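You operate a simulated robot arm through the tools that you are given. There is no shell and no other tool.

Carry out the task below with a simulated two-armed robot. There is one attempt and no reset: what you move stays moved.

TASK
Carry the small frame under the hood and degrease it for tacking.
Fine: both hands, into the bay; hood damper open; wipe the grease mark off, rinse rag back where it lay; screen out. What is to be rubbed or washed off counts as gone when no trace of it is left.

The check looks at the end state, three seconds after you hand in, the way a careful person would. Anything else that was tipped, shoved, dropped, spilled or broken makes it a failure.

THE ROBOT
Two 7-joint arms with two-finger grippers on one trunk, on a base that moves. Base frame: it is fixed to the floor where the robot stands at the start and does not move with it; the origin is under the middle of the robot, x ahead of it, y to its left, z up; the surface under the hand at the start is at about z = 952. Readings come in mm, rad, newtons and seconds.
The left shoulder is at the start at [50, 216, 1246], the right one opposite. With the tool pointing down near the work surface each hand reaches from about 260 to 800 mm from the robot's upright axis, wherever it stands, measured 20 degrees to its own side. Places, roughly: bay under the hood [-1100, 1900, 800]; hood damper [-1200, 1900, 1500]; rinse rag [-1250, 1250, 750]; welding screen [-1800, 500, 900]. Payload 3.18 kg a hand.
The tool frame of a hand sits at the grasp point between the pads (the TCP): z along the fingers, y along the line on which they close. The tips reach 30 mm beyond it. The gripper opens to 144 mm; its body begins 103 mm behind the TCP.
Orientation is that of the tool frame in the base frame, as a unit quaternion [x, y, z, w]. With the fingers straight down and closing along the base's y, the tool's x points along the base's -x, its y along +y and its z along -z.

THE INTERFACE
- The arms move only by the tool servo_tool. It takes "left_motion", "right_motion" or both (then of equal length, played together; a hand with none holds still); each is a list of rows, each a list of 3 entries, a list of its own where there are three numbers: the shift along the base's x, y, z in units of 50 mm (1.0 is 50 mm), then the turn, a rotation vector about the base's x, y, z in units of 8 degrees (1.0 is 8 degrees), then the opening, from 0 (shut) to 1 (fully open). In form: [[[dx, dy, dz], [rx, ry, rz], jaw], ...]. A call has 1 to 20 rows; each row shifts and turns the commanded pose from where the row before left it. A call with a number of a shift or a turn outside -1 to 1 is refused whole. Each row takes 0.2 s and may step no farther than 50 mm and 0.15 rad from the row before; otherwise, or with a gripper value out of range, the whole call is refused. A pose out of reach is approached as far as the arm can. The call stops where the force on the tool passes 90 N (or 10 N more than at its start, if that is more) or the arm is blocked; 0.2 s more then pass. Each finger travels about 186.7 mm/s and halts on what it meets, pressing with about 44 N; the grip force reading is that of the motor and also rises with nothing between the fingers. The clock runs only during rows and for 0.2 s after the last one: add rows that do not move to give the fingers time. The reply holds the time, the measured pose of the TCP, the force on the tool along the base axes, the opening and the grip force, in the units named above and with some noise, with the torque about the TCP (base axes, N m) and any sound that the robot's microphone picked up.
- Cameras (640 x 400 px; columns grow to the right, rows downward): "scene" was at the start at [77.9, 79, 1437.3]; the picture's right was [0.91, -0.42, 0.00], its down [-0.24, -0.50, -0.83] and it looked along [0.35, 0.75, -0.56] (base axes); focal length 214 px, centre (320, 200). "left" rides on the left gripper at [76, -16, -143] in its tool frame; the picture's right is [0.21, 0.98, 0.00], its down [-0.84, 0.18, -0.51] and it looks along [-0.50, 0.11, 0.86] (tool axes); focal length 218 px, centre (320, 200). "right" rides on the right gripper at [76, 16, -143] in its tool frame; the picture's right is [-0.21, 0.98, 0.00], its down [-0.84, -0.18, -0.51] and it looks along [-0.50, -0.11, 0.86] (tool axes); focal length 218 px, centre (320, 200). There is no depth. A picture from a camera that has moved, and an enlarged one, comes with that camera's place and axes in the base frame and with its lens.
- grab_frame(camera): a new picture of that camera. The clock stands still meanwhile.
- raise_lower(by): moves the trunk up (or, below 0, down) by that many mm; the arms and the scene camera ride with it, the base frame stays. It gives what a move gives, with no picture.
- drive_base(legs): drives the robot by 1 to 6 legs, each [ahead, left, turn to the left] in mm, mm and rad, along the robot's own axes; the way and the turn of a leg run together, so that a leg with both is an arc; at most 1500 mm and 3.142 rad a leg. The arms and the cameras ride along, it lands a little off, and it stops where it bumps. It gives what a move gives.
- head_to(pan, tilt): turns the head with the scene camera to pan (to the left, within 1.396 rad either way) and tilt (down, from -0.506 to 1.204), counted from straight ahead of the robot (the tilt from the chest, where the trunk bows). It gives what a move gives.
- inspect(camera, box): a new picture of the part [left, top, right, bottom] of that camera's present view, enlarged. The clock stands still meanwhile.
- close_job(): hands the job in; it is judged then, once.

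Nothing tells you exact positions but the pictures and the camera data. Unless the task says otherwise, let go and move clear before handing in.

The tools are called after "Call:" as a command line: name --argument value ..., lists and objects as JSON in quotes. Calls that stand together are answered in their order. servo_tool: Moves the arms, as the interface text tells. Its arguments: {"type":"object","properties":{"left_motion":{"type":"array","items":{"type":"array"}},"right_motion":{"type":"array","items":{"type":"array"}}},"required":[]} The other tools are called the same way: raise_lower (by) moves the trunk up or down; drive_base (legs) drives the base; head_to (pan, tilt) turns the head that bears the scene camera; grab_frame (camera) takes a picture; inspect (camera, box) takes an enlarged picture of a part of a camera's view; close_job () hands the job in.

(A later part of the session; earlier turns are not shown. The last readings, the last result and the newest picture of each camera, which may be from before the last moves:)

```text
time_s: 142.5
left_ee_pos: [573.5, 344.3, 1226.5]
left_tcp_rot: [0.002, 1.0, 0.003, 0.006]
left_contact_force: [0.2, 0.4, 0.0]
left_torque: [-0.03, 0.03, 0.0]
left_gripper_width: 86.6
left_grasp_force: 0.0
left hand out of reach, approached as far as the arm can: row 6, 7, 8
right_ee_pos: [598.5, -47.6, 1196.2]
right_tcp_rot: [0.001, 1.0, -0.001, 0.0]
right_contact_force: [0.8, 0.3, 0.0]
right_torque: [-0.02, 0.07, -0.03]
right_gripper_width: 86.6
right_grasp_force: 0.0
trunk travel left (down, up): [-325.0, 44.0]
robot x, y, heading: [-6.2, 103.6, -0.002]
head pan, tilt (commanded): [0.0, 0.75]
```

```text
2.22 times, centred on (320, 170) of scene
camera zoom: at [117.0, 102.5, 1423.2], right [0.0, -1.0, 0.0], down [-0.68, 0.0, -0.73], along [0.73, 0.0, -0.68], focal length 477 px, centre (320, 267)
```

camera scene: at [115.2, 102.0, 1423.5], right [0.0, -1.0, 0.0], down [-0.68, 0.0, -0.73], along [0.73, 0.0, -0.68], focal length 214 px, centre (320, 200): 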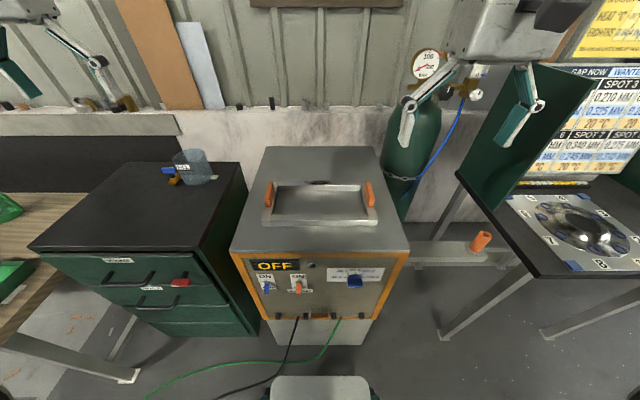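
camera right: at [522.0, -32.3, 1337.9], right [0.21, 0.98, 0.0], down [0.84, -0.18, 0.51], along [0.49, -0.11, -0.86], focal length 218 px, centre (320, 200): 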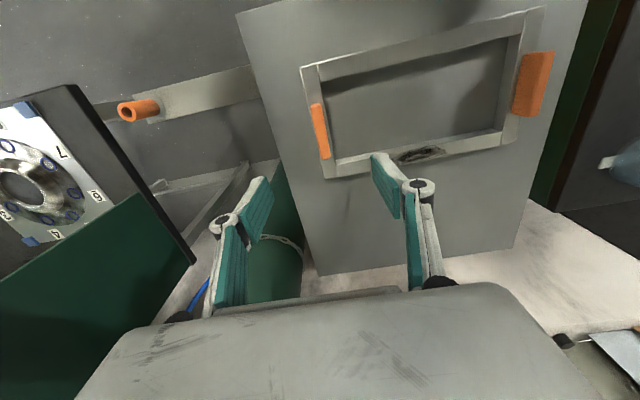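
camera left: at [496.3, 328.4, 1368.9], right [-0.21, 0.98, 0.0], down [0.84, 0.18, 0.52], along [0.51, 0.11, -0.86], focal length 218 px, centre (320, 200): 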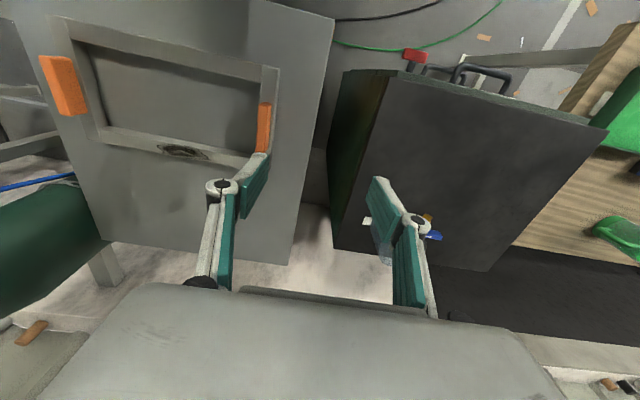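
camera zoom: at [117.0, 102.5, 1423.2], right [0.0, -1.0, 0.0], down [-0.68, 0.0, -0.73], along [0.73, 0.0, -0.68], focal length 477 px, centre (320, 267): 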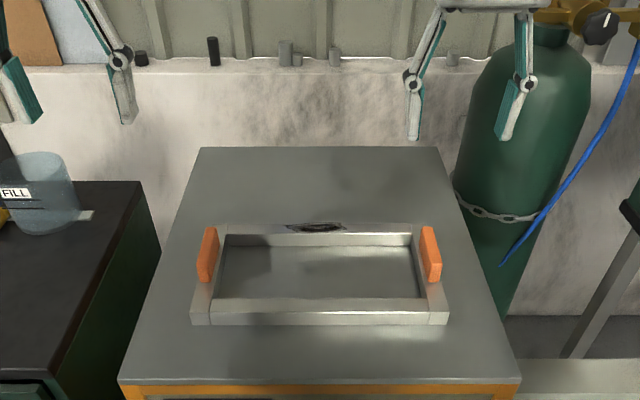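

The right hand is directly above its grip, but the left arm's posture hits a limit when moving inward. I'll look at the left arm's posture to work out how to unwind it.

Call:
head_to --pan 0.9 --tilt 0.2

Call:
grab_frame --camera "scene"

Call:
head_to --pan -0.9 --tilt 0.2

Call:
grab_frame --camera "scene"

```text
time_s: 143.7
left_ee_pos: [571.6, 343.6, 1228.7]
left_tcp_rot: [0.002, 1.0, 0.003, 0.007]
left_contact_force: [-0.2, -1.0, 0.0]
left_torque: [0.02, 0.03, 0.0]
left_gripper_width: 85.9
left_grasp_force: 0.1
right_ee_pos: [595.9, -49.6, 1197.2]
right_tcp_rot: [0.002, 1.0, 0.001, 0.0]
right_contact_force: [0.2, 0.0, 0.6]
right_torque: [0.02, 0.01, 0.0]
right_gripper_width: 86.3
right_grasp_force: 0.0
trunk travel left (down, up): [-325.0, 44.0]
robot x, y, heading: [-8.3, 106.7, -0.0]
head pan, tilt (commanded): [0.901, 0.201]
```

```text
taken
camera scene: at [90.7, 175.0, 1473.0], right [0.78, -0.62, 0.0], down [-0.12, -0.16, -0.98], along [0.61, 0.77, -0.2], focal length 214 px, centre (320, 200)
```

scene: 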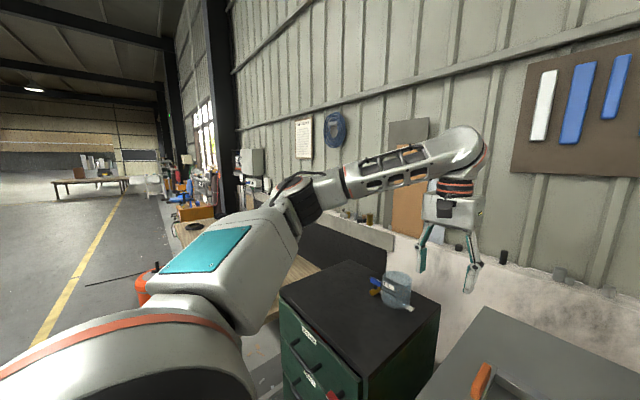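

```text
time_s: 145.5
left_ee_pos: [572.0, 343.2, 1229.1]
left_tcp_rot: [0.002, 1.0, 0.003, 0.007]
left_contact_force: [0.3, -0.1, 0.0]
left_torque: [0.01, 0.01, 0.0]
left_gripper_width: 86.5
left_grasp_force: 0.1
right_ee_pos: [596.7, -49.0, 1196.6]
right_tcp_rot: [0.002, 1.0, -0.001, 0.0]
right_contact_force: [-0.6, -0.3, 0.8]
right_torque: [0.02, 0.03, -0.04]
right_gripper_width: 86.2
right_grasp_force: 0.0
trunk travel left (down, up): [-325.0, 44.0]
robot x, y, heading: [-10.2, 102.4, -0.005]
head pan, tilt (commanded): [-0.901, 0.201]
```

```text
taken
camera scene: at [90.3, 29.0, 1473.0], right [-0.79, -0.62, 0.0], down [-0.12, 0.16, -0.98], along [0.61, -0.77, -0.2], focal length 214 px, centre (320, 200)
```

scene: 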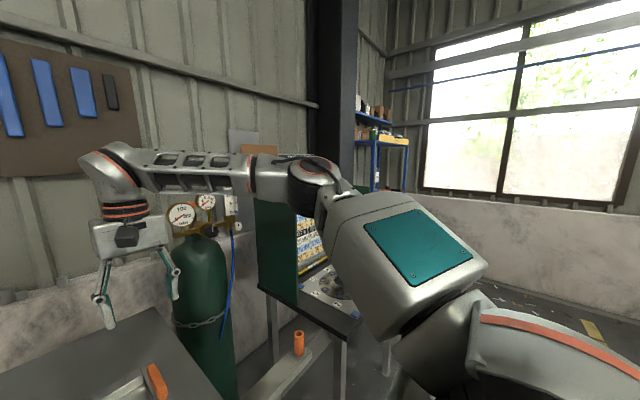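

The left elbow sits lower than the right one, an awkward posture left over from the screen pull. I'll try raising the left hand and bringing it inward to see whether the posture unwinds.

Call:
servo_tool --left_motion '[[[0, 0, 0.7], [0, 0, 0], 0.6], [[0, 0, 0.7], [0, 0, 0], 0.6], [[0, 0, 0.7], [0, 0, 0], 0.6], [[0, 0, 0.7], [0, 0, 0], 0.6], [[0, 0, 0.7], [0, 0, 0], 0.6], [[0, 0, 0.7], [0, 0, 0], 0.6], [[0, -0.6, 0], [0, 0, 0], 0.6], [[0, -0.6, 0], [0, 0, 0], 0.6], [[0, -0.6, 0], [0, 0, 0], 0.6]]'

Call:
head_to --pan 0.9 --tilt 0.1

Call:
grab_frame --camera "scene"

```text
time_s: 147.5
left_ee_pos: [521.2, 311.0, 1253.6]
left_tcp_rot: [0.001, 1.0, 0.0, 0.002]
left_contact_force: [-0.4, 0.5, -0.2]
left_torque: [-0.01, 0.0, 0.04]
left_gripper_width: 86.4
left_grasp_force: 0.1
left hand out of reach, approached as far as the arm can: row 1, 2, 3, 4, 5, 6, 7, 8, 9
right_ee_pos: [597.3, -49.0, 1196.8]
right_tcp_rot: [0.002, 1.0, 0.0, -0.001]
right_contact_force: [0.2, 0.4, 0.4]
right_torque: [0.01, 0.0, 0.01]
right_gripper_width: 86.2
right_grasp_force: 0.0
trunk travel left (down, up): [-325.0, 44.0]
robot x, y, heading: [-5.8, 104.5, -0.004]
head pan, tilt (commanded): [-0.901, 0.201]
```

```text
time_s: 149.3
left_ee_pos: [522.7, 310.6, 1254.6]
left_tcp_rot: [0.0, 1.0, 0.0, 0.002]
left_contact_force: [-0.1, 0.2, 0.0]
left_torque: [0.01, -0.03, 0.0]
left_gripper_width: 86.6
left_grasp_force: 0.0
right_ee_pos: [596.5, -48.6, 1196.9]
right_tcp_rot: [0.002, 1.0, 0.0, 0.0]
right_contact_force: [1.0, -0.1, -0.2]
right_torque: [-0.02, 0.0, 0.0]
right_gripper_width: 86.3
right_grasp_force: 0.0
trunk travel left (down, up): [-325.0, 44.0]
robot x, y, heading: [-6.9, 100.8, -0.004]
head pan, tilt (commanded): [0.901, 0.099]
```

```text
taken
camera scene: at [90.0, 174.1, 1482.4], right [0.78, -0.62, 0.0], down [-0.06, -0.08, -1.0], along [0.62, 0.78, -0.1], focal length 214 px, centre (320, 200)
```

scene: 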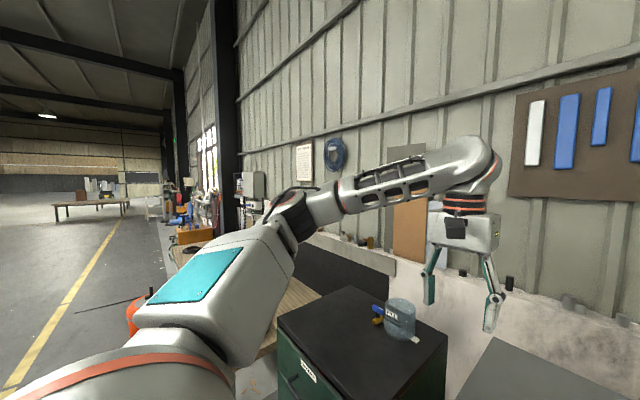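

The left arm still can't come further in, so I'll instead shift the robot to the right so both grips are within each hand's good range. First I'll move the hands relative to the body, then drive sideways.

Call:
servo_tool --left_motion '[[[0.35, 0.35, 0], [0, 0, 0], 0.6], [[0.35, 0.35, 0], [0, 0, 0], 0.6], [[0.35, 0.35, 0], [0, 0, 0], 0.6], [[0.35, 0.35, 0], [0, 0, 0], 0.6]]' --right_motion '[[[0, 0.62, 0], [0, 0, 0], 0.6], [[0, 0.62, 0], [0, 0, 0], 0.6], [[0, 0.62, 0], [0, 0, 0], 0.6], [[0, 0.62, 0], [0, 0, 0], 0.6]]'

Call:
drive_base --legs '[[0, -125, 0]]'

Call:
head_to --pan 0.2 --tilt 0.7

Call:
grab_frame --camera "scene"

```text
time_s: 150.3
left_ee_pos: [592.9, 385.3, 1252.9]
left_tcp_rot: [0.0, 1.0, -0.001, 0.001]
left_contact_force: [0.3, 0.5, 0.6]
left_torque: [-0.09, 0.06, 0.01]
left_gripper_width: 86.5
left_grasp_force: 0.1
right_ee_pos: [598.0, 79.0, 1196.0]
right_tcp_rot: [0.001, 1.0, -0.001, -0.001]
right_contact_force: [0.8, 1.1, -0.4]
right_torque: [-0.05, 0.02, 0.01]
right_gripper_width: 86.5
right_grasp_force: 0.2
trunk travel left (down, up): [-325.0, 44.0]
robot x, y, heading: [-6.0, 105.6, -0.005]
head pan, tilt (commanded): [0.901, 0.099]
```

```text
time_s: 152.1
left_ee_pos: [591.7, 257.7, 1255.9]
left_tcp_rot: [0.001, 1.0, 0.001, 0.002]
left_contact_force: [-0.2, 0.8, -0.7]
left_torque: [0.05, 0.02, 0.01]
left_gripper_width: 86.3
left_grasp_force: 0.1
right_ee_pos: [595.3, -50.3, 1196.7]
right_tcp_rot: [0.002, 1.0, 0.0, -0.001]
right_contact_force: [0.5, 0.3, 0.1]
right_torque: [0.04, -0.01, 0.01]
right_gripper_width: 86.6
right_grasp_force: 0.1
trunk travel left (down, up): [-325.0, 44.0]
robot x, y, heading: [-9.5, -18.2, -0.006]
head pan, tilt (commanded): [0.901, 0.099]
```

```text
time_s: 153.2
left_ee_pos: [590.6, 258.1, 1254.8]
left_tcp_rot: [0.002, 1.0, 0.001, 0.001]
left_contact_force: [-0.5, -0.5, -0.2]
left_torque: [0.0, -0.02, 0.05]
left_gripper_width: 86.2
left_grasp_force: 0.0
right_ee_pos: [595.5, -48.9, 1196.3]
right_tcp_rot: [0.002, 1.0, 0.0, 0.001]
right_contact_force: [-0.1, 0.5, 0.1]
right_torque: [0.03, -0.05, -0.01]
right_gripper_width: 86.4
right_grasp_force: 0.0
trunk travel left (down, up): [-325.0, 44.0]
robot x, y, heading: [-10.9, -22.6, -0.009]
head pan, tilt (commanded): [0.201, 0.7]
```

```text
taken
camera scene: at [115.4, -5.9, 1427.7], right [0.2, -0.98, 0.0], down [-0.63, -0.13, -0.77], along [0.75, 0.15, -0.64], focal length 214 px, centre (320, 200)
```

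scene: 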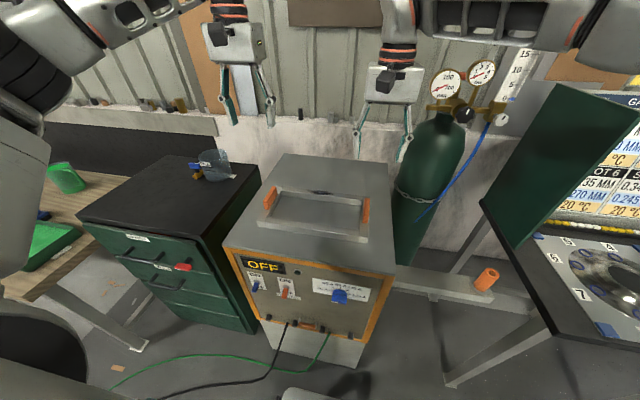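

Both hands are above their grips. I'll descend to about z=1085 and check the alignment with the wrist cameras.

Call:
servo_tool --left_motion '[[[0, 0, -0.68], [0, 0, 0], 0.6], [[0, 0, -0.68], [0, 0, 0], 0.6], [[0, 0, -0.68], [0, 0, 0], 0.6], [[0, 0, -0.68], [0, 0, 0], 0.6], [[0, 0, -0.68], [0, 0, 0], 0.6]]' --right_motion '[[[0, 0, -0.45], [0, 0, 0], 0.6], [[0, 0, -0.45], [0, 0, 0], 0.6], [[0, 0, -0.45], [0, 0, 0], 0.6], [[0, 0, -0.45], [0, 0, 0], 0.6], [[0, 0, -0.45], [0, 0, 0], 0.6]]'

Call:
grab_frame --camera "left"

Call:
grab_frame --camera "right"

Call:
inspect --camera "scene" --box '[220, 100, 420, 260]'

```text
time_s: 154.4
left_ee_pos: [591.0, 258.3, 1083.4]
left_tcp_rot: [0.001, 1.0, 0.0, 0.001]
left_contact_force: [-0.3, -0.1, 0.2]
left_torque: [0.03, 0.06, 0.01]
left_gripper_width: 86.4
left_grasp_force: 0.0
right_ee_pos: [595.1, -49.4, 1082.8]
right_tcp_rot: [0.002, 1.0, 0.001, -0.001]
right_contact_force: [-0.4, -0.1, -0.9]
right_torque: [-0.02, 0.0, 0.02]
right_gripper_width: 86.2
right_grasp_force: 0.1
trunk travel left (down, up): [-325.0, 44.0]
robot x, y, heading: [-13.0, -21.6, 0.002]
head pan, tilt (commanded): [0.201, 0.7]
```

```text
taken
camera left: at [515.6, 243.5, 1226.0], right [-0.21, 0.98, 0.0], down [0.84, 0.18, 0.51], along [0.5, 0.11, -0.86], focal length 218 px, centre (320, 200)
```

left: 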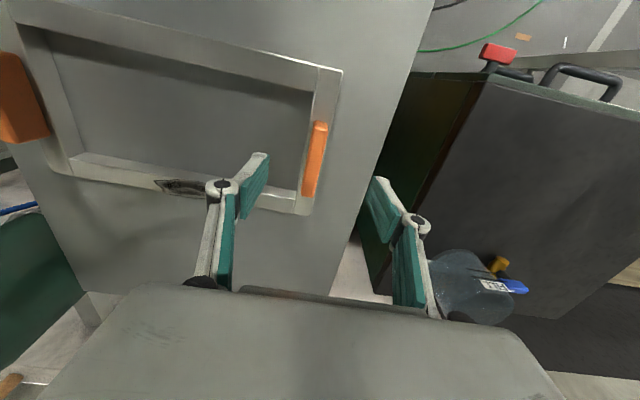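

```text
taken
camera right: at [520.1, -33.8, 1225.0], right [0.21, 0.98, 0.0], down [0.84, -0.18, 0.51], along [0.49, -0.11, -0.86], focal length 218 px, centre (320, 200)
```

right: 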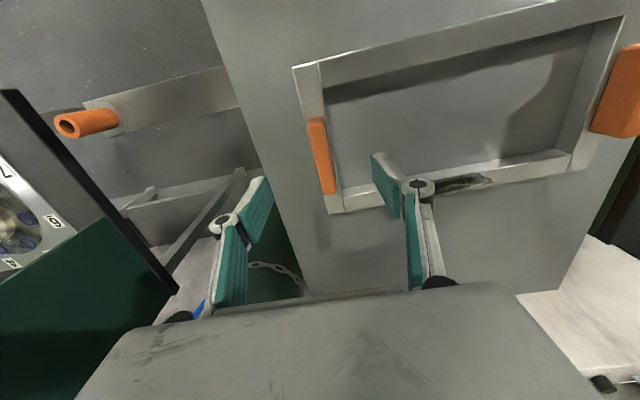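

```text
2.50 times, centred on (320, 180) of scene
camera zoom: at [116.3, -5.8, 1427.5], right [0.2, -0.98, 0.0], down [-0.63, -0.13, -0.76], along [0.75, 0.15, -0.64], focal length 536 px, centre (320, 250)
```

zoom: 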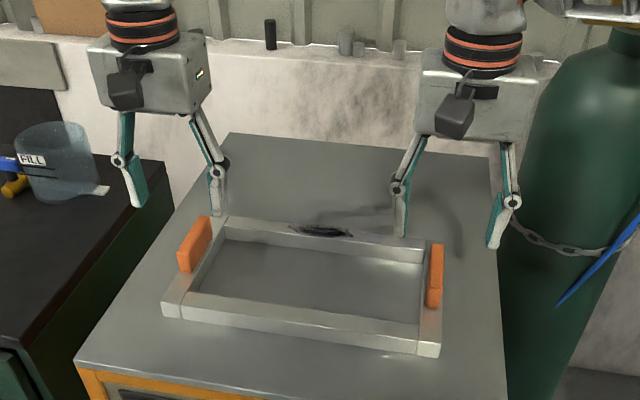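

The grips are about 40 mm tall (z≈980–1020) and both hands are aligned over them. I'll descend to TCP z≈1013 (fingertips just above the rails) and close both hands together.

Call:
servo_tool --left_motion '[[[0.02, -0.015, -0.47], [0, 0, 0], 0.6], [[0.02, -0.015, -0.47], [0, 0, 0], 0.6], [[0.02, -0.015, -0.46], [0, 0, 0], 0.6], [[0, 0, 0], [0, 0, 0], 0.4], [[0, 0, 0], [0, 0, 0], 0.2], [[0, 0, 0], [0, 0, 0], 0], [[0, 0, 0], [0, 0, 0], 0], [[0, 0, 0], [0, 0, 0], 0]]' --right_motion '[[[-0.02, 0, -0.47], [0, 0, 0], 0.6], [[-0.02, 0, -0.47], [0, 0, 0], 0.6], [[0, 0, -0.45], [0, 0, 0], 0.6], [[0, 0, 0], [0, 0, 0], 0.4], [[0, 0, 0], [0, 0, 0], 0.2], [[0, 0, 0], [0, 0, 0], 0], [[0, 0, 0], [0, 0, 0], 0], [[0, 0, 0], [0, 0, 0], 0]]'

Call:
inspect --camera "scene" --box '[220, 100, 420, 260]'

Call:
grab_frame --camera "left"

Call:
grab_frame --camera "right"

```text
time_s: 156.2
left_ee_pos: [594.8, 252.0, 1014.3]
left_tcp_rot: [0.0, 1.0, -0.004, 0.001]
left_contact_force: [-0.7, -32.1, -0.3]
left_torque: [-0.67, 0.23, -0.13]
left_gripper_width: 15.8
left_grasp_force: 44.2
right_ee_pos: [593.7, -47.6, 1015.2]
right_tcp_rot: [-0.001, 1.0, 0.002, 0.0]
right_contact_force: [1.3, 31.4, -0.4]
right_torque: [0.81, -0.15, -0.09]
right_gripper_width: 15.6
right_grasp_force: 44.0
trunk travel left (down, up): [-325.0, 44.0]
robot x, y, heading: [-6.5, -19.2, -0.006]
head pan, tilt (commanded): [0.201, 0.7]
```

```text
2.50 times, centred on (320, 180) of scene
camera zoom: at [116.3, -5.7, 1427.5], right [0.2, -0.98, 0.0], down [-0.63, -0.13, -0.76], along [0.75, 0.15, -0.64], focal length 536 px, centre (320, 250)
```

zoom: 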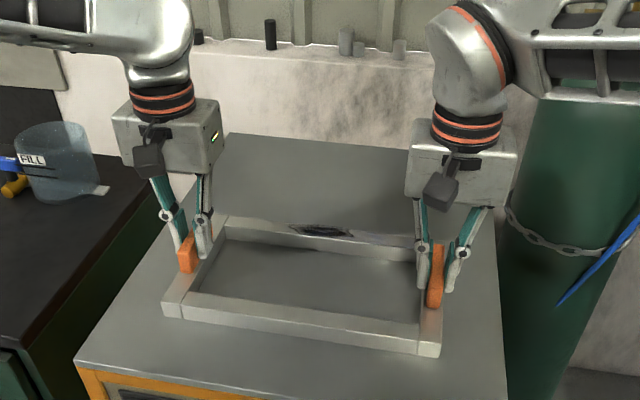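

```text
taken
camera left: at [518.6, 238.9, 1156.9], right [-0.21, 0.98, -0.01], down [0.84, 0.18, 0.51], along [0.5, 0.1, -0.86], focal length 218 px, centre (320, 200)
```

left: 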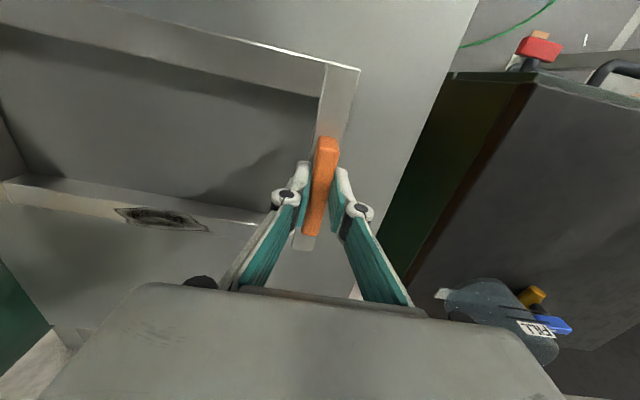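

```text
taken
camera right: at [517.1, -32.8, 1156.9], right [0.21, 0.98, 0.0], down [0.84, -0.18, 0.51], along [0.49, -0.1, -0.86], focal length 218 px, centre (320, 200)
```

right: 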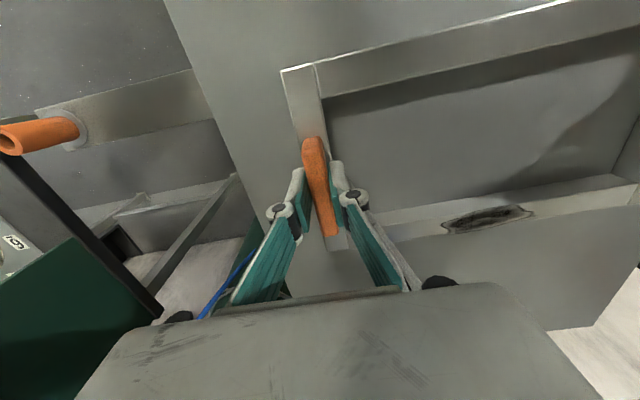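

Both grips are held (15.7 mm wide, 44 N each) but the hands are pulling slightly apart (~32 N). I'll relax that inward a few millimetres before lifting.

Call:
servo_tool --left_motion '[[[0, -0.05, 0], [0, 0, 0], 0], [[0, 0, 0], [0, 0, 0], 0]]' --right_motion '[[[0, 0.05, 0], [0, 0, 0], 0], [[0, 0, 0], [0, 0, 0], 0]]'

```text
time_s: 156.8
left_ee_pos: [594.7, 251.9, 1016.0]
left_tcp_rot: [0.0, 1.0, -0.001, 0.001]
left_contact_force: [0.9, -23.1, 0.6]
left_torque: [-0.66, 0.29, -0.02]
left_gripper_width: 15.8
left_grasp_force: 43.6
right_ee_pos: [594.2, -46.9, 1014.8]
right_tcp_rot: [0.002, 1.0, 0.0, -0.001]
right_contact_force: [-1.5, 22.4, 0.5]
right_torque: [0.55, 0.32, 0.25]
right_gripper_width: 15.3
right_grasp_force: 43.8
trunk travel left (down, up): [-325.0, 44.0]
robot x, y, heading: [-5.5, -23.0, -0.007]
head pan, tilt (commanded): [0.201, 0.7]
```

Call:
servo_tool --left_motion '[[[0, -0.12, 0], [0, 0, 0], 0], [[0, 0, 0], [0, 0, 0], 0]]' --right_motion '[[[0, 0.12, 0], [0, 0, 0], 0], [[0, 0, 0], [0, 0, 0], 0]]'

```text
time_s: 157.4
left_ee_pos: [594.6, 253.2, 1015.6]
left_tcp_rot: [-0.001, 1.0, 0.006, 0.003]
left_contact_force: [4.2, 22.0, -0.5]
left_torque: [0.62, 0.57, 0.22]
left_gripper_width: 15.8
left_grasp_force: 43.9
right_ee_pos: [595.5, -46.4, 1013.9]
right_tcp_rot: [0.006, 1.0, -0.004, 0.0]
right_contact_force: [-8.3, -26.6, 11.8]
right_torque: [-0.87, 1.5, 0.94]
right_gripper_width: 15.8
right_grasp_force: 43.8
trunk travel left (down, up): [-325.0, 44.0]
robot x, y, heading: [-5.9, -20.4, -0.002]
head pan, tilt (commanded): [0.201, 0.7]
```

Call:
servo_tool --left_motion '[[[0, 0.06, 0], [0, 0, 0], 0], [[0, 0, 0], [0, 0, 0], 0]]' --right_motion '[[[0, -0.06, 0], [0, 0, 0], 0], [[0, 0, 0], [0, 0, 0], 0]]'

```text
time_s: 158.0
left_ee_pos: [594.8, 253.0, 1014.6]
left_tcp_rot: [0.0, 1.0, 0.004, 0.001]
left_contact_force: [4.3, 29.3, 0.1]
left_torque: [0.57, -0.24, 0.46]
left_gripper_width: 15.8
left_grasp_force: 43.6
right_ee_pos: [595.1, -46.4, 1014.8]
right_tcp_rot: [0.004, 1.0, 0.0, 0.001]
right_contact_force: [-2.8, -31.1, 13.7]
right_torque: [-0.92, 0.38, 0.58]
right_gripper_width: 15.8
right_grasp_force: 43.4
trunk travel left (down, up): [-325.0, 44.0]
robot x, y, heading: [-6.2, -20.5, -0.003]
head pan, tilt (commanded): [0.201, 0.7]
```

Call:
servo_tool --left_motion '[[[0, 0, 0], [0, 0, 0], 0], [[0, 0, 0], [0, 0, 0], 0], [[0, 0, 0], [0, 0, 0], 0]]' --right_motion '[[[0, 0, 0], [0, 0, 0], 0], [[0, 0, 0], [0, 0, 0], 0], [[0, 0, 0], [0, 0, 0], 0]]'

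```text
time_s: 158.8
left_ee_pos: [594.8, 253.4, 1015.0]
left_tcp_rot: [0.001, 1.0, 0.005, 0.002]
left_contact_force: [4.5, 33.1, 0.0]
left_torque: [0.82, -0.09, 0.57]
left_gripper_width: 15.6
left_grasp_force: 44.0
right_ee_pos: [594.9, -47.0, 1014.1]
right_tcp_rot: [0.002, 1.0, -0.001, 0.0]
right_contact_force: [0.9, -36.8, 15.1]
right_torque: [-1.02, 0.22, 0.56]
right_gripper_width: 16.0
right_grasp_force: 44.0
trunk travel left (down, up): [-325.0, 44.0]
robot x, y, heading: [-10.4, -23.1, -0.007]
head pan, tilt (commanded): [0.201, 0.7]
```

Call:
servo_tool --left_motion '[[[0, 0.045, 0], [0, 0, 0], 0], [[0, 0, 0], [0, 0, 0], 0], [[0, 0, 0], [0, 0, 0], 0]]' --right_motion '[[[0, -0.045, 0], [0, 0, 0], 0], [[0, 0, 0], [0, 0, 0], 0], [[0, 0, 0], [0, 0, 0], 0]]'

```text
time_s: 159.6
left_ee_pos: [594.0, 253.6, 1015.2]
left_tcp_rot: [0.001, 1.0, 0.002, 0.002]
left_contact_force: [4.5, 24.0, -0.4]
left_torque: [0.7, -0.54, 0.39]
left_gripper_width: 15.6
left_grasp_force: 44.1
right_ee_pos: [593.6, -45.7, 1015.1]
right_tcp_rot: [0.001, 1.0, 0.0, 0.001]
right_contact_force: [5.5, -25.1, 15.7]
right_torque: [-0.58, -0.31, 0.46]
right_gripper_width: 15.8
right_grasp_force: 43.8
trunk travel left (down, up): [-325.0, 44.0]
robot x, y, heading: [-5.6, -19.0, -0.004]
head pan, tilt (commanded): [0.201, 0.7]
```

Call:
servo_tool --left_motion '[[[0, 0.05, 0], [0, 0, 0], 0], [[0, 0, 0], [0, 0, 0], 0], [[0, 0, 0], [0, 0, 0], 0]]' --right_motion '[[[0, -0.05, 0.03], [0, 0, 0], 0], [[0, 0, 0], [0, 0, 0], 0], [[0, 0, 0], [0, 0, 0], 0]]'

```text
time_s: 160.4
left_ee_pos: [594.5, 252.8, 1014.2]
left_tcp_rot: [0.003, 1.0, -0.002, 0.0]
left_contact_force: [-3.1, 2.2, 0.2]
left_torque: [0.09, 0.73, -0.15]
left_gripper_width: 15.4
left_grasp_force: 43.0
right_ee_pos: [593.1, -46.6, 1013.7]
right_tcp_rot: [0.0, 1.0, 0.001, -0.002]
right_contact_force: [2.0, 2.0, 0.5]
right_torque: [0.07, -1.41, -0.2]
right_gripper_width: 15.5
right_grasp_force: 43.6
trunk travel left (down, up): [-325.0, 44.0]
robot x, y, heading: [-9.2, -20.9, -0.001]
head pan, tilt (commanded): [0.201, 0.7]
```

The internal force is now nearly zero. I'll lift both hands together gently.

Call:
servo_tool --left_motion '[[[0, 0, 0.2], [0, 0, 0], 0], [[0, 0, 0.3], [0, 0, 0], 0], [[0, 0, 0.3], [0, 0, 0], 0], [[0, 0, 0.3], [0, 0, 0], 0]]' --right_motion '[[[0, 0, 0.2], [0, 0, 0], 0], [[0, 0, 0.3], [0, 0, 0], 0], [[0, 0, 0.3], [0, 0, 0], 0], [[0, 0, 0.3], [0, 0, 0], 0]]'

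Call:
grab_frame --camera "scene"

```text
time_s: 161.4
left_ee_pos: [594.5, 254.3, 1070.8]
left_tcp_rot: [0.001, 1.0, 0.0, 0.003]
left_contact_force: [-0.4, -0.5, -0.3]
left_torque: [0.02, -0.03, 0.03]
left_gripper_width: 0.0
left_grasp_force: 30.0
right_ee_pos: [592.6, -48.6, 1071.5]
right_tcp_rot: [0.002, 1.0, 0.0, 0.001]
right_contact_force: [-0.2, 0.2, -0.6]
right_torque: [-0.01, -0.05, 0.03]
right_gripper_width: 0.0
right_grasp_force: 30.7
trunk travel left (down, up): [-325.0, 44.0]
robot x, y, heading: [-10.2, -18.3, -0.006]
head pan, tilt (commanded): [0.201, 0.7]
```

```text
taken
camera scene: at [114.6, -5.9, 1427.8], right [0.2, -0.98, 0.0], down [-0.63, -0.13, -0.77], along [0.75, 0.15, -0.64], focal length 214 px, centre (320, 200)
```

scene: 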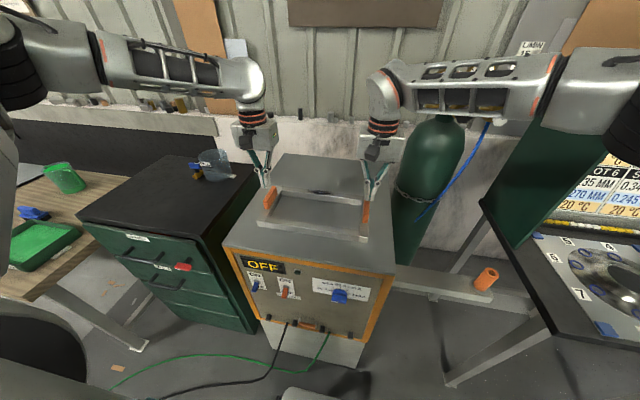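

Both hands slipped off the grips during the lift. I'll check the frame's state and how the fingers sit relative to the grips.

Call:
inspect --camera "scene" --box '[220, 100, 420, 260]'

Call:
inspect --camera "left" --box '[200, 60, 440, 260]'

Call:
inspect --camera "right" --box '[200, 60, 440, 260]'

```text
2.50 times, centred on (320, 180) of scene
camera zoom: at [114.6, -5.9, 1427.8], right [0.2, -0.98, 0.0], down [-0.63, -0.13, -0.77], along [0.75, 0.15, -0.64], focal length 536 px, centre (320, 250)
```

zoom: 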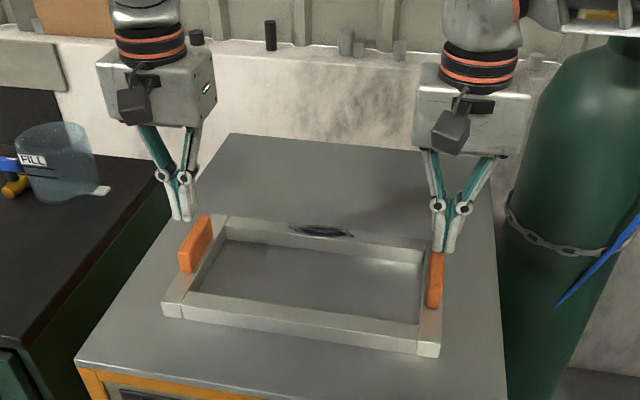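

```text
2.00 times, centred on (320, 160) of left
camera zoom: at [517.2, 240.0, 1211.9], right [-0.21, 0.98, 0.0], down [0.84, 0.18, 0.51], along [0.5, 0.11, -0.86], focal length 436 px, centre (320, 280)
```

zoom: 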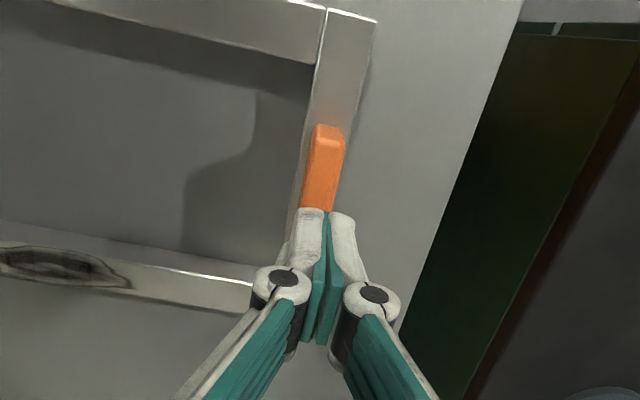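

```text
2.00 times, centred on (320, 160) of right
camera zoom: at [516.4, -33.0, 1213.5], right [0.21, 0.98, 0.0], down [0.84, -0.18, 0.51], along [0.5, -0.11, -0.86], focal length 436 px, centre (320, 280)
```

zoom: 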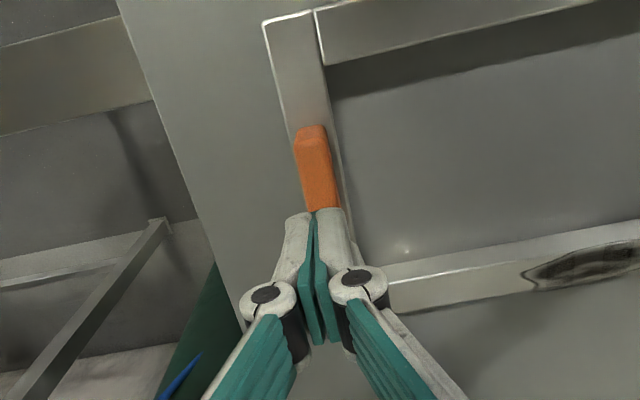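

The frame is undisturbed; the grips simply slid through the fingers. I'll re-grip slightly deeper with the hands centred better, then lift very slowly while watching the vertical forces.

Call:
servo_tool --left_motion '[[[0, -0.026, 0], [0, 0, 0], 0.35], [[0, 0, 0], [0, 0, 0], 0.35], [[0, 0, -0.4], [0, 0, 0], 0.35], [[0, 0, -0.4], [0, 0, 0], 0.35], [[0, 0, -0.4], [0, 0, 0], 0.35], [[0, 0, 0], [0, 0, 0], 0.35]]' --right_motion '[[[0.03, 0.032, 0], [0, 0, 0], 0.35], [[0, 0, 0], [0, 0, 0], 0.35], [[0, 0, -0.4], [0, 0, 0], 0.35], [[0, 0, -0.4], [0, 0, 0], 0.35], [[0, 0, -0.41], [0, 0, 0], 0.35], [[0, 0, 0], [0, 0, 0], 0.35]]'

Call:
inspect --camera "left" --box '[200, 60, 440, 260]'

Call:
inspect --camera "right" --box '[200, 60, 440, 260]'

```text
time_s: 162.8
left_ee_pos: [592.6, 255.0, 1009.8]
left_tcp_rot: [0.0, 1.0, -0.001, 0.001]
left_contact_force: [0.3, 0.3, 0.2]
left_torque: [-0.03, -0.02, 0.05]
left_gripper_width: 50.3
left_grasp_force: 0.2
right_ee_pos: [596.9, -48.6, 1010.6]
right_tcp_rot: [0.002, 1.0, 0.0, 0.001]
right_contact_force: [-0.4, 0.2, 0.0]
right_torque: [0.01, 0.0, 0.02]
right_gripper_width: 50.4
right_grasp_force: 0.0
trunk travel left (down, up): [-325.0, 44.0]
robot x, y, heading: [-3.6, -19.7, -0.01]
head pan, tilt (commanded): [0.201, 0.7]
```

```text
2.00 times, centred on (320, 160) of left
camera zoom: at [517.4, 238.9, 1151.7], right [-0.21, 0.98, 0.0], down [0.84, 0.18, 0.51], along [0.5, 0.11, -0.86], focal length 436 px, centre (320, 280)
```

zoom: 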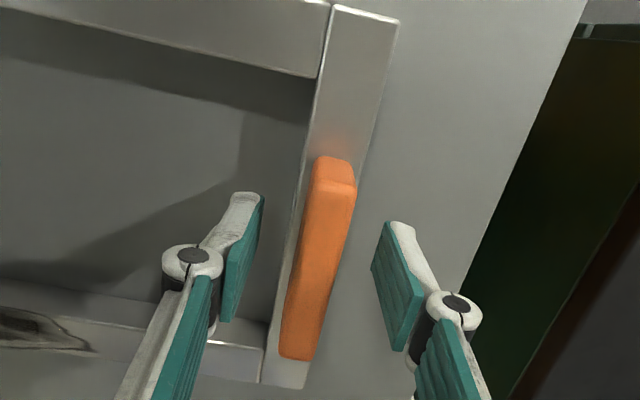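

```text
2.00 times, centred on (320, 160) of right
camera zoom: at [518.8, -32.5, 1152.1], right [0.21, 0.98, 0.0], down [0.84, -0.18, 0.51], along [0.5, -0.11, -0.86], focal length 436 px, centre (320, 280)
```

zoom: 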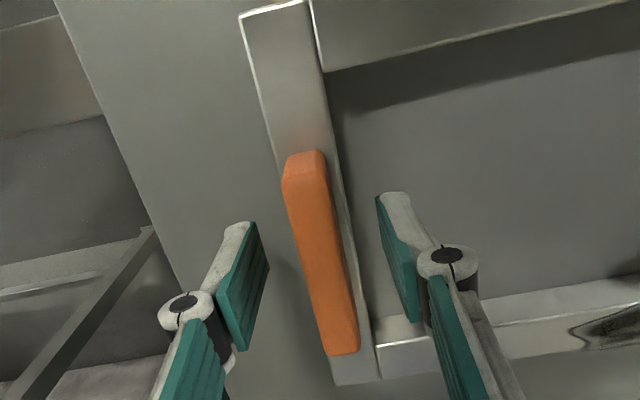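

The fingers straddle the grips properly. I'll close both hands and read the forces.

Call:
servo_tool --left_motion '[[[0, -0.03, 0], [0, 0, 0], 0.2], [[0, 0, 0], [0, 0, 0], 0.1], [[0, 0, 0], [0, 0, 0], 0], [[0, 0, 0], [0, 0, 0], 0], [[0, 0, 0], [0, 0, 0], 0]]' --right_motion '[[[-0.04, 0.03, 0], [0, 0, 0], 0.2], [[0, 0, 0], [0, 0, 0], 0.1], [[0, 0, 0], [0, 0, 0], 0], [[0, 0, 0], [0, 0, 0], 0], [[0, 0, 0], [0, 0, 0], 0]]'

Call:
inspect --camera "left" --box '[200, 60, 440, 260]'

```text
time_s: 164.0
left_ee_pos: [594.7, 253.3, 1010.1]
left_tcp_rot: [0.001, 1.0, 0.001, 0.001]
left_contact_force: [0.7, 5.9, 0.6]
left_torque: [0.19, -0.23, -0.07]
left_gripper_width: 15.8
left_grasp_force: 44.0
right_ee_pos: [594.0, -46.2, 1009.5]
right_tcp_rot: [0.001, 1.0, 0.0, -0.001]
right_contact_force: [-0.8, -7.9, -0.1]
right_torque: [-0.26, -0.45, 0.11]
right_gripper_width: 15.6
right_grasp_force: 44.2
trunk travel left (down, up): [-325.0, 44.0]
robot x, y, heading: [-6.9, -23.4, -0.009]
head pan, tilt (commanded): [0.201, 0.7]
```

```text
2.00 times, centred on (320, 160) of left
camera zoom: at [518.2, 237.7, 1151.6], right [-0.21, 0.98, 0.0], down [0.84, 0.18, 0.51], along [0.5, 0.11, -0.86], focal length 436 px, centre (320, 280)
```

zoom: 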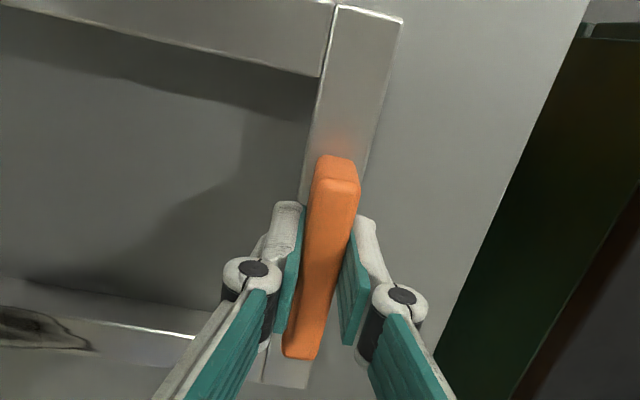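

Internal forces are small now. I'll lift just a few millimetres slowly to feel the weight.

Call:
servo_tool --left_motion '[[[0, 0, 0.03], [0, 0, 0], 0], [[0, 0, 0.03], [0, 0, 0], 0], [[0, 0, 0.03], [0, 0, 0], 0]]' --right_motion '[[[0, 0, 0.03], [0, 0, 0], 0], [[0, 0, 0.03], [0, 0, 0], 0], [[0, 0, 0.03], [0, 0, 0], 0]]'

```text
time_s: 164.8
left_ee_pos: [593.4, 253.6, 1012.8]
left_tcp_rot: [0.001, 1.0, 0.002, 0.001]
left_contact_force: [-0.3, 12.8, -5.7]
left_torque: [0.3, -0.46, -0.15]
left_gripper_width: 15.5
left_grasp_force: 44.2
right_ee_pos: [593.5, -46.7, 1014.4]
right_tcp_rot: [0.001, 1.0, -0.001, -0.001]
right_contact_force: [0.3, -13.3, -5.8]
right_torque: [-0.27, 0.55, 0.1]
right_gripper_width: 15.6
right_grasp_force: 44.0
trunk travel left (down, up): [-325.0, 44.0]
robot x, y, heading: [-9.5, -23.0, -0.005]
head pan, tilt (commanded): [0.201, 0.7]
```

Call:
servo_tool --left_motion '[[[0, 0.015, 0.04], [0, 0, 0], 0], [[0, 0.0, 0.04], [0, 0, 0], 0], [[0, 0, 0.04], [0, 0, 0], 0]]' --right_motion '[[[0, -0.015, 0.04], [0, 0, 0], 0], [[0, 0, 0.04], [0, 0, 0], 0], [[0, 0, 0.04], [0, 0, 0], 0]]'

Call:
inspect --camera "scene" --box '[220, 100, 420, 260]'

```text
time_s: 165.6
left_ee_pos: [594.5, 254.7, 1019.8]
left_tcp_rot: [0.001, 1.0, 0.001, 0.001]
left_contact_force: [-1.2, 11.3, -6.2]
left_torque: [0.33, 0.18, -0.14]
left_gripper_width: 15.9
left_grasp_force: 43.8
right_ee_pos: [594.1, -44.5, 1020.6]
right_tcp_rot: [0.003, 1.0, 0.0, 0.0]
right_contact_force: [0.6, -11.8, -6.2]
right_torque: [-0.31, -0.07, 0.04]
right_gripper_width: 15.7
right_grasp_force: 44.0
trunk travel left (down, up): [-325.0, 44.0]
robot x, y, heading: [-9.8, -22.0, -0.008]
head pan, tilt (commanded): [0.201, 0.7]
```

```text
2.50 times, centred on (320, 180) of scene
camera zoom: at [116.3, -5.7, 1427.5], right [0.2, -0.98, 0.0], down [-0.63, -0.13, -0.76], along [0.75, 0.15, -0.64], focal length 536 px, centre (320, 250)
```

zoom: 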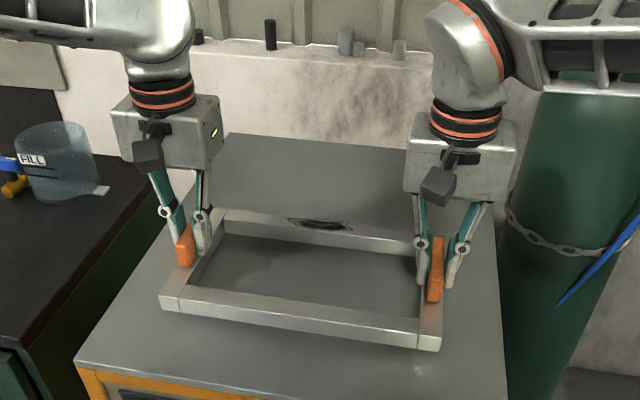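

The frame is lifting now, about 6 N per hand. I'll keep lifting slowly.

Call:
servo_tool --left_motion '[[[0, 0, 0.06], [0, 0, 0], 0], [[0, 0, 0.08], [0, 0, 0], 0], [[0, 0, 0.1], [0, 0, 0], 0], [[0, 0, 0.1], [0, 0, 0], 0], [[0, 0, 0.1], [0, 0, 0], 0], [[0, 0, 0.1], [0, 0, 0], 0], [[0, 0, 0.1], [0, 0, 0], 0], [[0, 0, 0.1], [0, 0, 0], 0]]' --right_motion '[[[0, 0, 0.06], [0, 0, 0], 0], [[0, 0, 0.08], [0, 0, 0], 0], [[0, 0, 0.1], [0, 0, 0], 0], [[0, 0, 0.1], [0, 0, 0], 0], [[0, 0, 0.1], [0, 0, 0], 0], [[0, 0, 0.1], [0, 0, 0], 0], [[0, 0, 0.1], [0, 0, 0], 0], [[0, 0, 0.1], [0, 0, 0], 0]]'

Call:
inspect --camera "scene" --box '[220, 100, 420, 260]'

```text
time_s: 167.4
left_ee_pos: [593.9, 253.6, 1057.0]
left_tcp_rot: [0.001, 1.0, 0.0, 0.001]
left_contact_force: [-2.2, 12.9, -5.5]
left_torque: [0.35, -0.06, -0.23]
left_gripper_width: 15.8
left_grasp_force: 43.9
right_ee_pos: [593.6, -45.8, 1057.4]
right_tcp_rot: [0.002, 1.0, 0.0, -0.001]
right_contact_force: [0.7, -12.4, -5.8]
right_torque: [-0.36, 0.13, -0.15]
right_gripper_width: 15.8
right_grasp_force: 43.8
trunk travel left (down, up): [-325.0, 44.0]
robot x, y, heading: [-5.0, -23.0, -0.005]
head pan, tilt (commanded): [0.201, 0.7]
```

```text
2.50 times, centred on (320, 180) of scene
camera zoom: at [116.2, -5.7, 1427.5], right [0.2, -0.98, 0.0], down [-0.63, -0.13, -0.76], along [0.75, 0.15, -0.64], focal length 536 px, centre (320, 250)
```

zoom: 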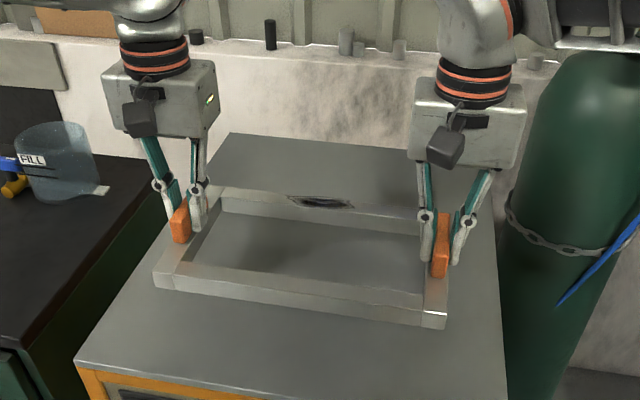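

Stable. I'll lift further to clear everything, to about z=1135.

Call:
servo_tool --left_motion '[[[0, 0, 0.08], [0, 0, 0], 0], [[0, 0, 0.12], [0, 0, 0], 0], [[0, 0, 0.14], [0, 0, 0], 0], [[0, 0, 0.14], [0, 0, 0], 0], [[0, 0, 0.14], [0, 0, 0], 0], [[0, 0, 0.14], [0, 0, 0], 0], [[0, 0, 0.14], [0, 0, 0], 0], [[0, 0, 0.14], [0, 0, 0], 0], [[0, 0, 0.14], [0, 0, 0], 0], [[0, 0, 0.14], [0, 0, 0], 0], [[0, 0, 0.14], [0, 0, 0], 0], [[0, 0, 0.08], [0, 0, 0], 0]]' --right_motion '[[[0, 0, 0.08], [0, 0, 0], 0], [[0, 0, 0.12], [0, 0, 0], 0], [[0, 0, 0.14], [0, 0, 0], 0], [[0, 0, 0.14], [0, 0, 0], 0], [[0, 0, 0.14], [0, 0, 0], 0], [[0, 0, 0.14], [0, 0, 0], 0], [[0, 0, 0.14], [0, 0, 0], 0], [[0, 0, 0.14], [0, 0, 0], 0], [[0, 0, 0.14], [0, 0, 0], 0], [[0, 0, 0.14], [0, 0, 0], 0], [[0, 0, 0.14], [0, 0, 0], 0], [[0, 0, 0.08], [0, 0, 0], 0]]'

Call:
drive_base --legs '[[-100, 0, 0]]'

Call:
grab_frame --camera "scene"

```text
time_s: 170.0
left_ee_pos: [594.6, 253.0, 1133.9]
left_tcp_rot: [0.001, 1.0, 0.001, 0.0]
left_contact_force: [-1.7, 13.6, -6.0]
left_torque: [0.42, 0.2, -0.29]
left_gripper_width: 15.7
left_grasp_force: 44.3
right_ee_pos: [593.2, -46.0, 1133.4]
right_tcp_rot: [0.002, 1.0, -0.001, -0.001]
right_contact_force: [1.5, -13.7, -6.0]
right_torque: [-0.39, -0.1, -0.02]
right_gripper_width: 15.8
right_grasp_force: 43.6
trunk travel left (down, up): [-325.0, 44.0]
robot x, y, heading: [-8.1, -20.1, -0.008]
head pan, tilt (commanded): [0.201, 0.7]
```

```text
time_s: 171.1
left_ee_pos: [495.7, 254.4, 1132.9]
left_tcp_rot: [0.001, 1.0, 0.001, 0.001]
left_contact_force: [-1.7, 14.4, -5.0]
left_torque: [0.33, 0.04, -0.25]
left_gripper_width: 15.8
left_grasp_force: 44.0
right_ee_pos: [494.7, -46.8, 1134.0]
right_tcp_rot: [0.002, 1.0, 0.0, -0.001]
right_contact_force: [0.7, -14.5, -5.3]
right_torque: [-0.42, -0.04, -0.12]
right_gripper_width: 15.3
right_grasp_force: 44.5
trunk travel left (down, up): [-325.0, 44.0]
robot x, y, heading: [-108.4, -21.0, 0.001]
head pan, tilt (commanded): [0.201, 0.7]
```

```text
taken
camera scene: at [16.8, -5.3, 1427.5], right [0.2, -0.98, 0.0], down [-0.63, -0.13, -0.76], along [0.75, 0.15, -0.64], focal length 214 px, centre (320, 200)
```

scene: 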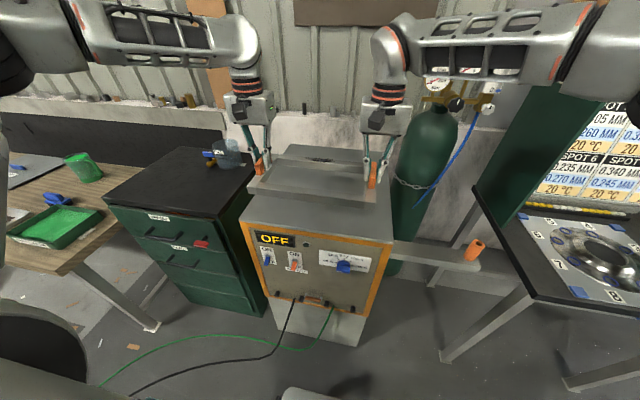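

Driving with the frame is stable. I'll back away further and turn to face up the corridor, in small steps.

Call:
drive_base --legs '[[-190, 0, 0], [0, 0, 0.8]]'

Call:
grab_frame --camera "scene"

```text
time_s: 174.8
left_ee_pos: [-76.6, 604.3, 1133.7]
left_tcp_rot: [-0.389, 0.921, 0.002, 0.001]
left_contact_force: [-1.1, -1.2, -5.3]
left_torque: [-0.05, 0.03, -0.26]
left_gripper_width: 15.9
left_grasp_force: 44.1
right_ee_pos: [138.3, 394.4, 1134.1]
right_tcp_rot: [-0.387, 0.922, -0.001, 0.0]
right_contact_force: [1.3, 0.5, -5.4]
right_torque: [0.01, 0.01, -0.1]
right_gripper_width: 15.7
right_grasp_force: 44.0
trunk travel left (down, up): [-325.0, 44.0]
robot x, y, heading: [-297.6, -21.1, 0.798]
head pan, tilt (commanded): [0.201, 0.7]
```

```text
taken
camera scene: at [-224.6, 80.0, 1427.5], right [0.84, -0.54, 0.0], down [-0.35, -0.54, -0.76], along [0.42, 0.64, -0.64], focal length 214 px, centre (320, 200)
```

scene: 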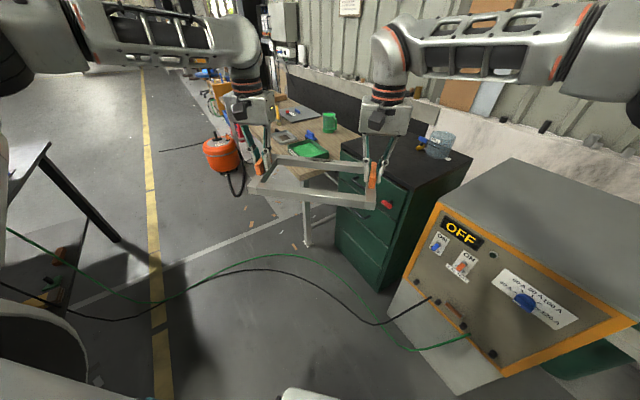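

The frame is held level and steady. I'll finish the turn and drive up the corridor.

Call:
drive_base --legs '[[0, 0, 0.772]]'

Call:
drive_base --legs '[[700, 0, 0]]'

Call:
grab_frame --camera "scene"

```text
time_s: 177.2
left_ee_pos: [-572.4, 584.3, 1134.2]
left_tcp_rot: [-0.706, 0.709, 0.001, 0.0]
left_contact_force: [1.1, -0.4, -5.9]
left_torque: [-0.13, 0.0, -0.23]
left_gripper_width: 15.6
left_grasp_force: 43.9
right_ee_pos: [-271.5, 582.0, 1133.0]
right_tcp_rot: [-0.706, 0.709, -0.002, -0.001]
right_contact_force: [-0.5, 1.1, -5.4]
right_torque: [0.06, 0.03, -0.02]
right_gripper_width: 15.7
right_grasp_force: 44.2
trunk travel left (down, up): [-325.0, 44.0]
robot x, y, heading: [-299.9, -17.6, 1.566]
head pan, tilt (commanded): [0.201, 0.7]
```

```text
time_s: 181.1
left_ee_pos: [-565.4, 1286.6, 1133.4]
left_tcp_rot: [-0.703, 0.711, 0.002, 0.0]
left_contact_force: [1.2, -0.9, -5.4]
left_torque: [-0.07, -0.01, -0.18]
left_gripper_width: 15.9
left_grasp_force: 44.0
right_ee_pos: [-264.7, 1282.9, 1132.7]
right_tcp_rot: [-0.703, 0.711, -0.001, 0.0]
right_contact_force: [-0.9, 0.2, -6.0]
right_torque: [-0.02, 0.06, -0.11]
right_gripper_width: 15.7
right_grasp_force: 44.0
trunk travel left (down, up): [-325.0, 44.0]
robot x, y, heading: [-292.2, 677.3, 1.561]
head pan, tilt (commanded): [0.201, 0.7]
```

```text
taken
camera scene: at [-309.9, 805.1, 1427.5], right [0.98, 0.19, 0.0], down [0.12, -0.63, -0.76], along [-0.15, 0.75, -0.64], focal length 214 px, centre (320, 200)
```

scene: 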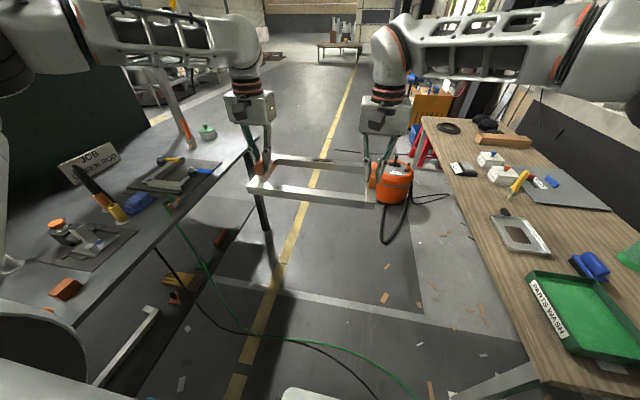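

Clear so far. I'll continue up to y≈1450 and turn to face the table.

Call:
drive_base --legs '[[770, 0, 0]]'

Call:
drive_base --legs '[[0, 0, 0.8]]'

Call:
grab_frame --camera "scene"

```text
time_s: 185.2
left_ee_pos: [-551.3, 2056.8, 1133.5]
left_tcp_rot: [-0.702, 0.712, 0.001, 0.0]
left_contact_force: [2.2, -0.4, -6.4]
left_torque: [-0.05, 0.0, -0.19]
left_gripper_width: 15.9
left_grasp_force: 44.1
right_ee_pos: [-252.2, 2050.8, 1134.3]
right_tcp_rot: [-0.701, 0.713, -0.002, -0.001]
right_contact_force: [-1.1, 1.0, -5.9]
right_torque: [-0.04, 0.03, -0.06]
right_gripper_width: 16.1
right_grasp_force: 44.7
trunk travel left (down, up): [-325.0, 44.0]
robot x, y, heading: [-282.4, 1453.2, 1.555]
head pan, tilt (commanded): [0.201, 0.7]
```

```text
time_s: 187.7
left_ee_pos: [-904.2, 1683.8, 1133.5]
left_tcp_rot: [0.923, -0.384, -0.001, 0.0]
left_contact_force: [1.7, 0.6, -6.2]
left_torque: [-0.06, -0.12, -0.15]
left_gripper_width: 16.0
left_grasp_force: 44.7
right_ee_pos: [-690.2, 1894.2, 1133.5]
right_tcp_rot: [0.923, -0.385, 0.001, 0.0]
right_contact_force: [-1.7, 0.1, -5.9]
right_torque: [-0.05, 0.06, -0.01]
right_gripper_width: 15.4
right_grasp_force: 43.9
trunk travel left (down, up): [-325.0, 44.0]
robot x, y, heading: [-280.5, 1446.5, 2.349]
head pan, tilt (commanded): [0.201, 0.7]
```

```text
taken
camera scene: at [-384.6, 1525.7, 1427.5], right [0.56, 0.83, 0.0], down [0.54, -0.36, -0.76], along [-0.64, 0.43, -0.64], focal length 214 px, centre (320, 200)
```

scene: 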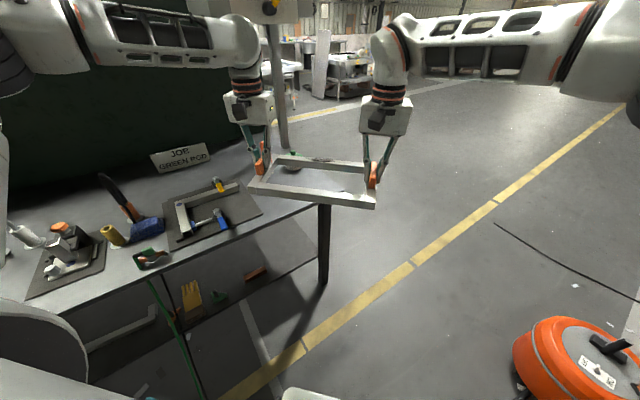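

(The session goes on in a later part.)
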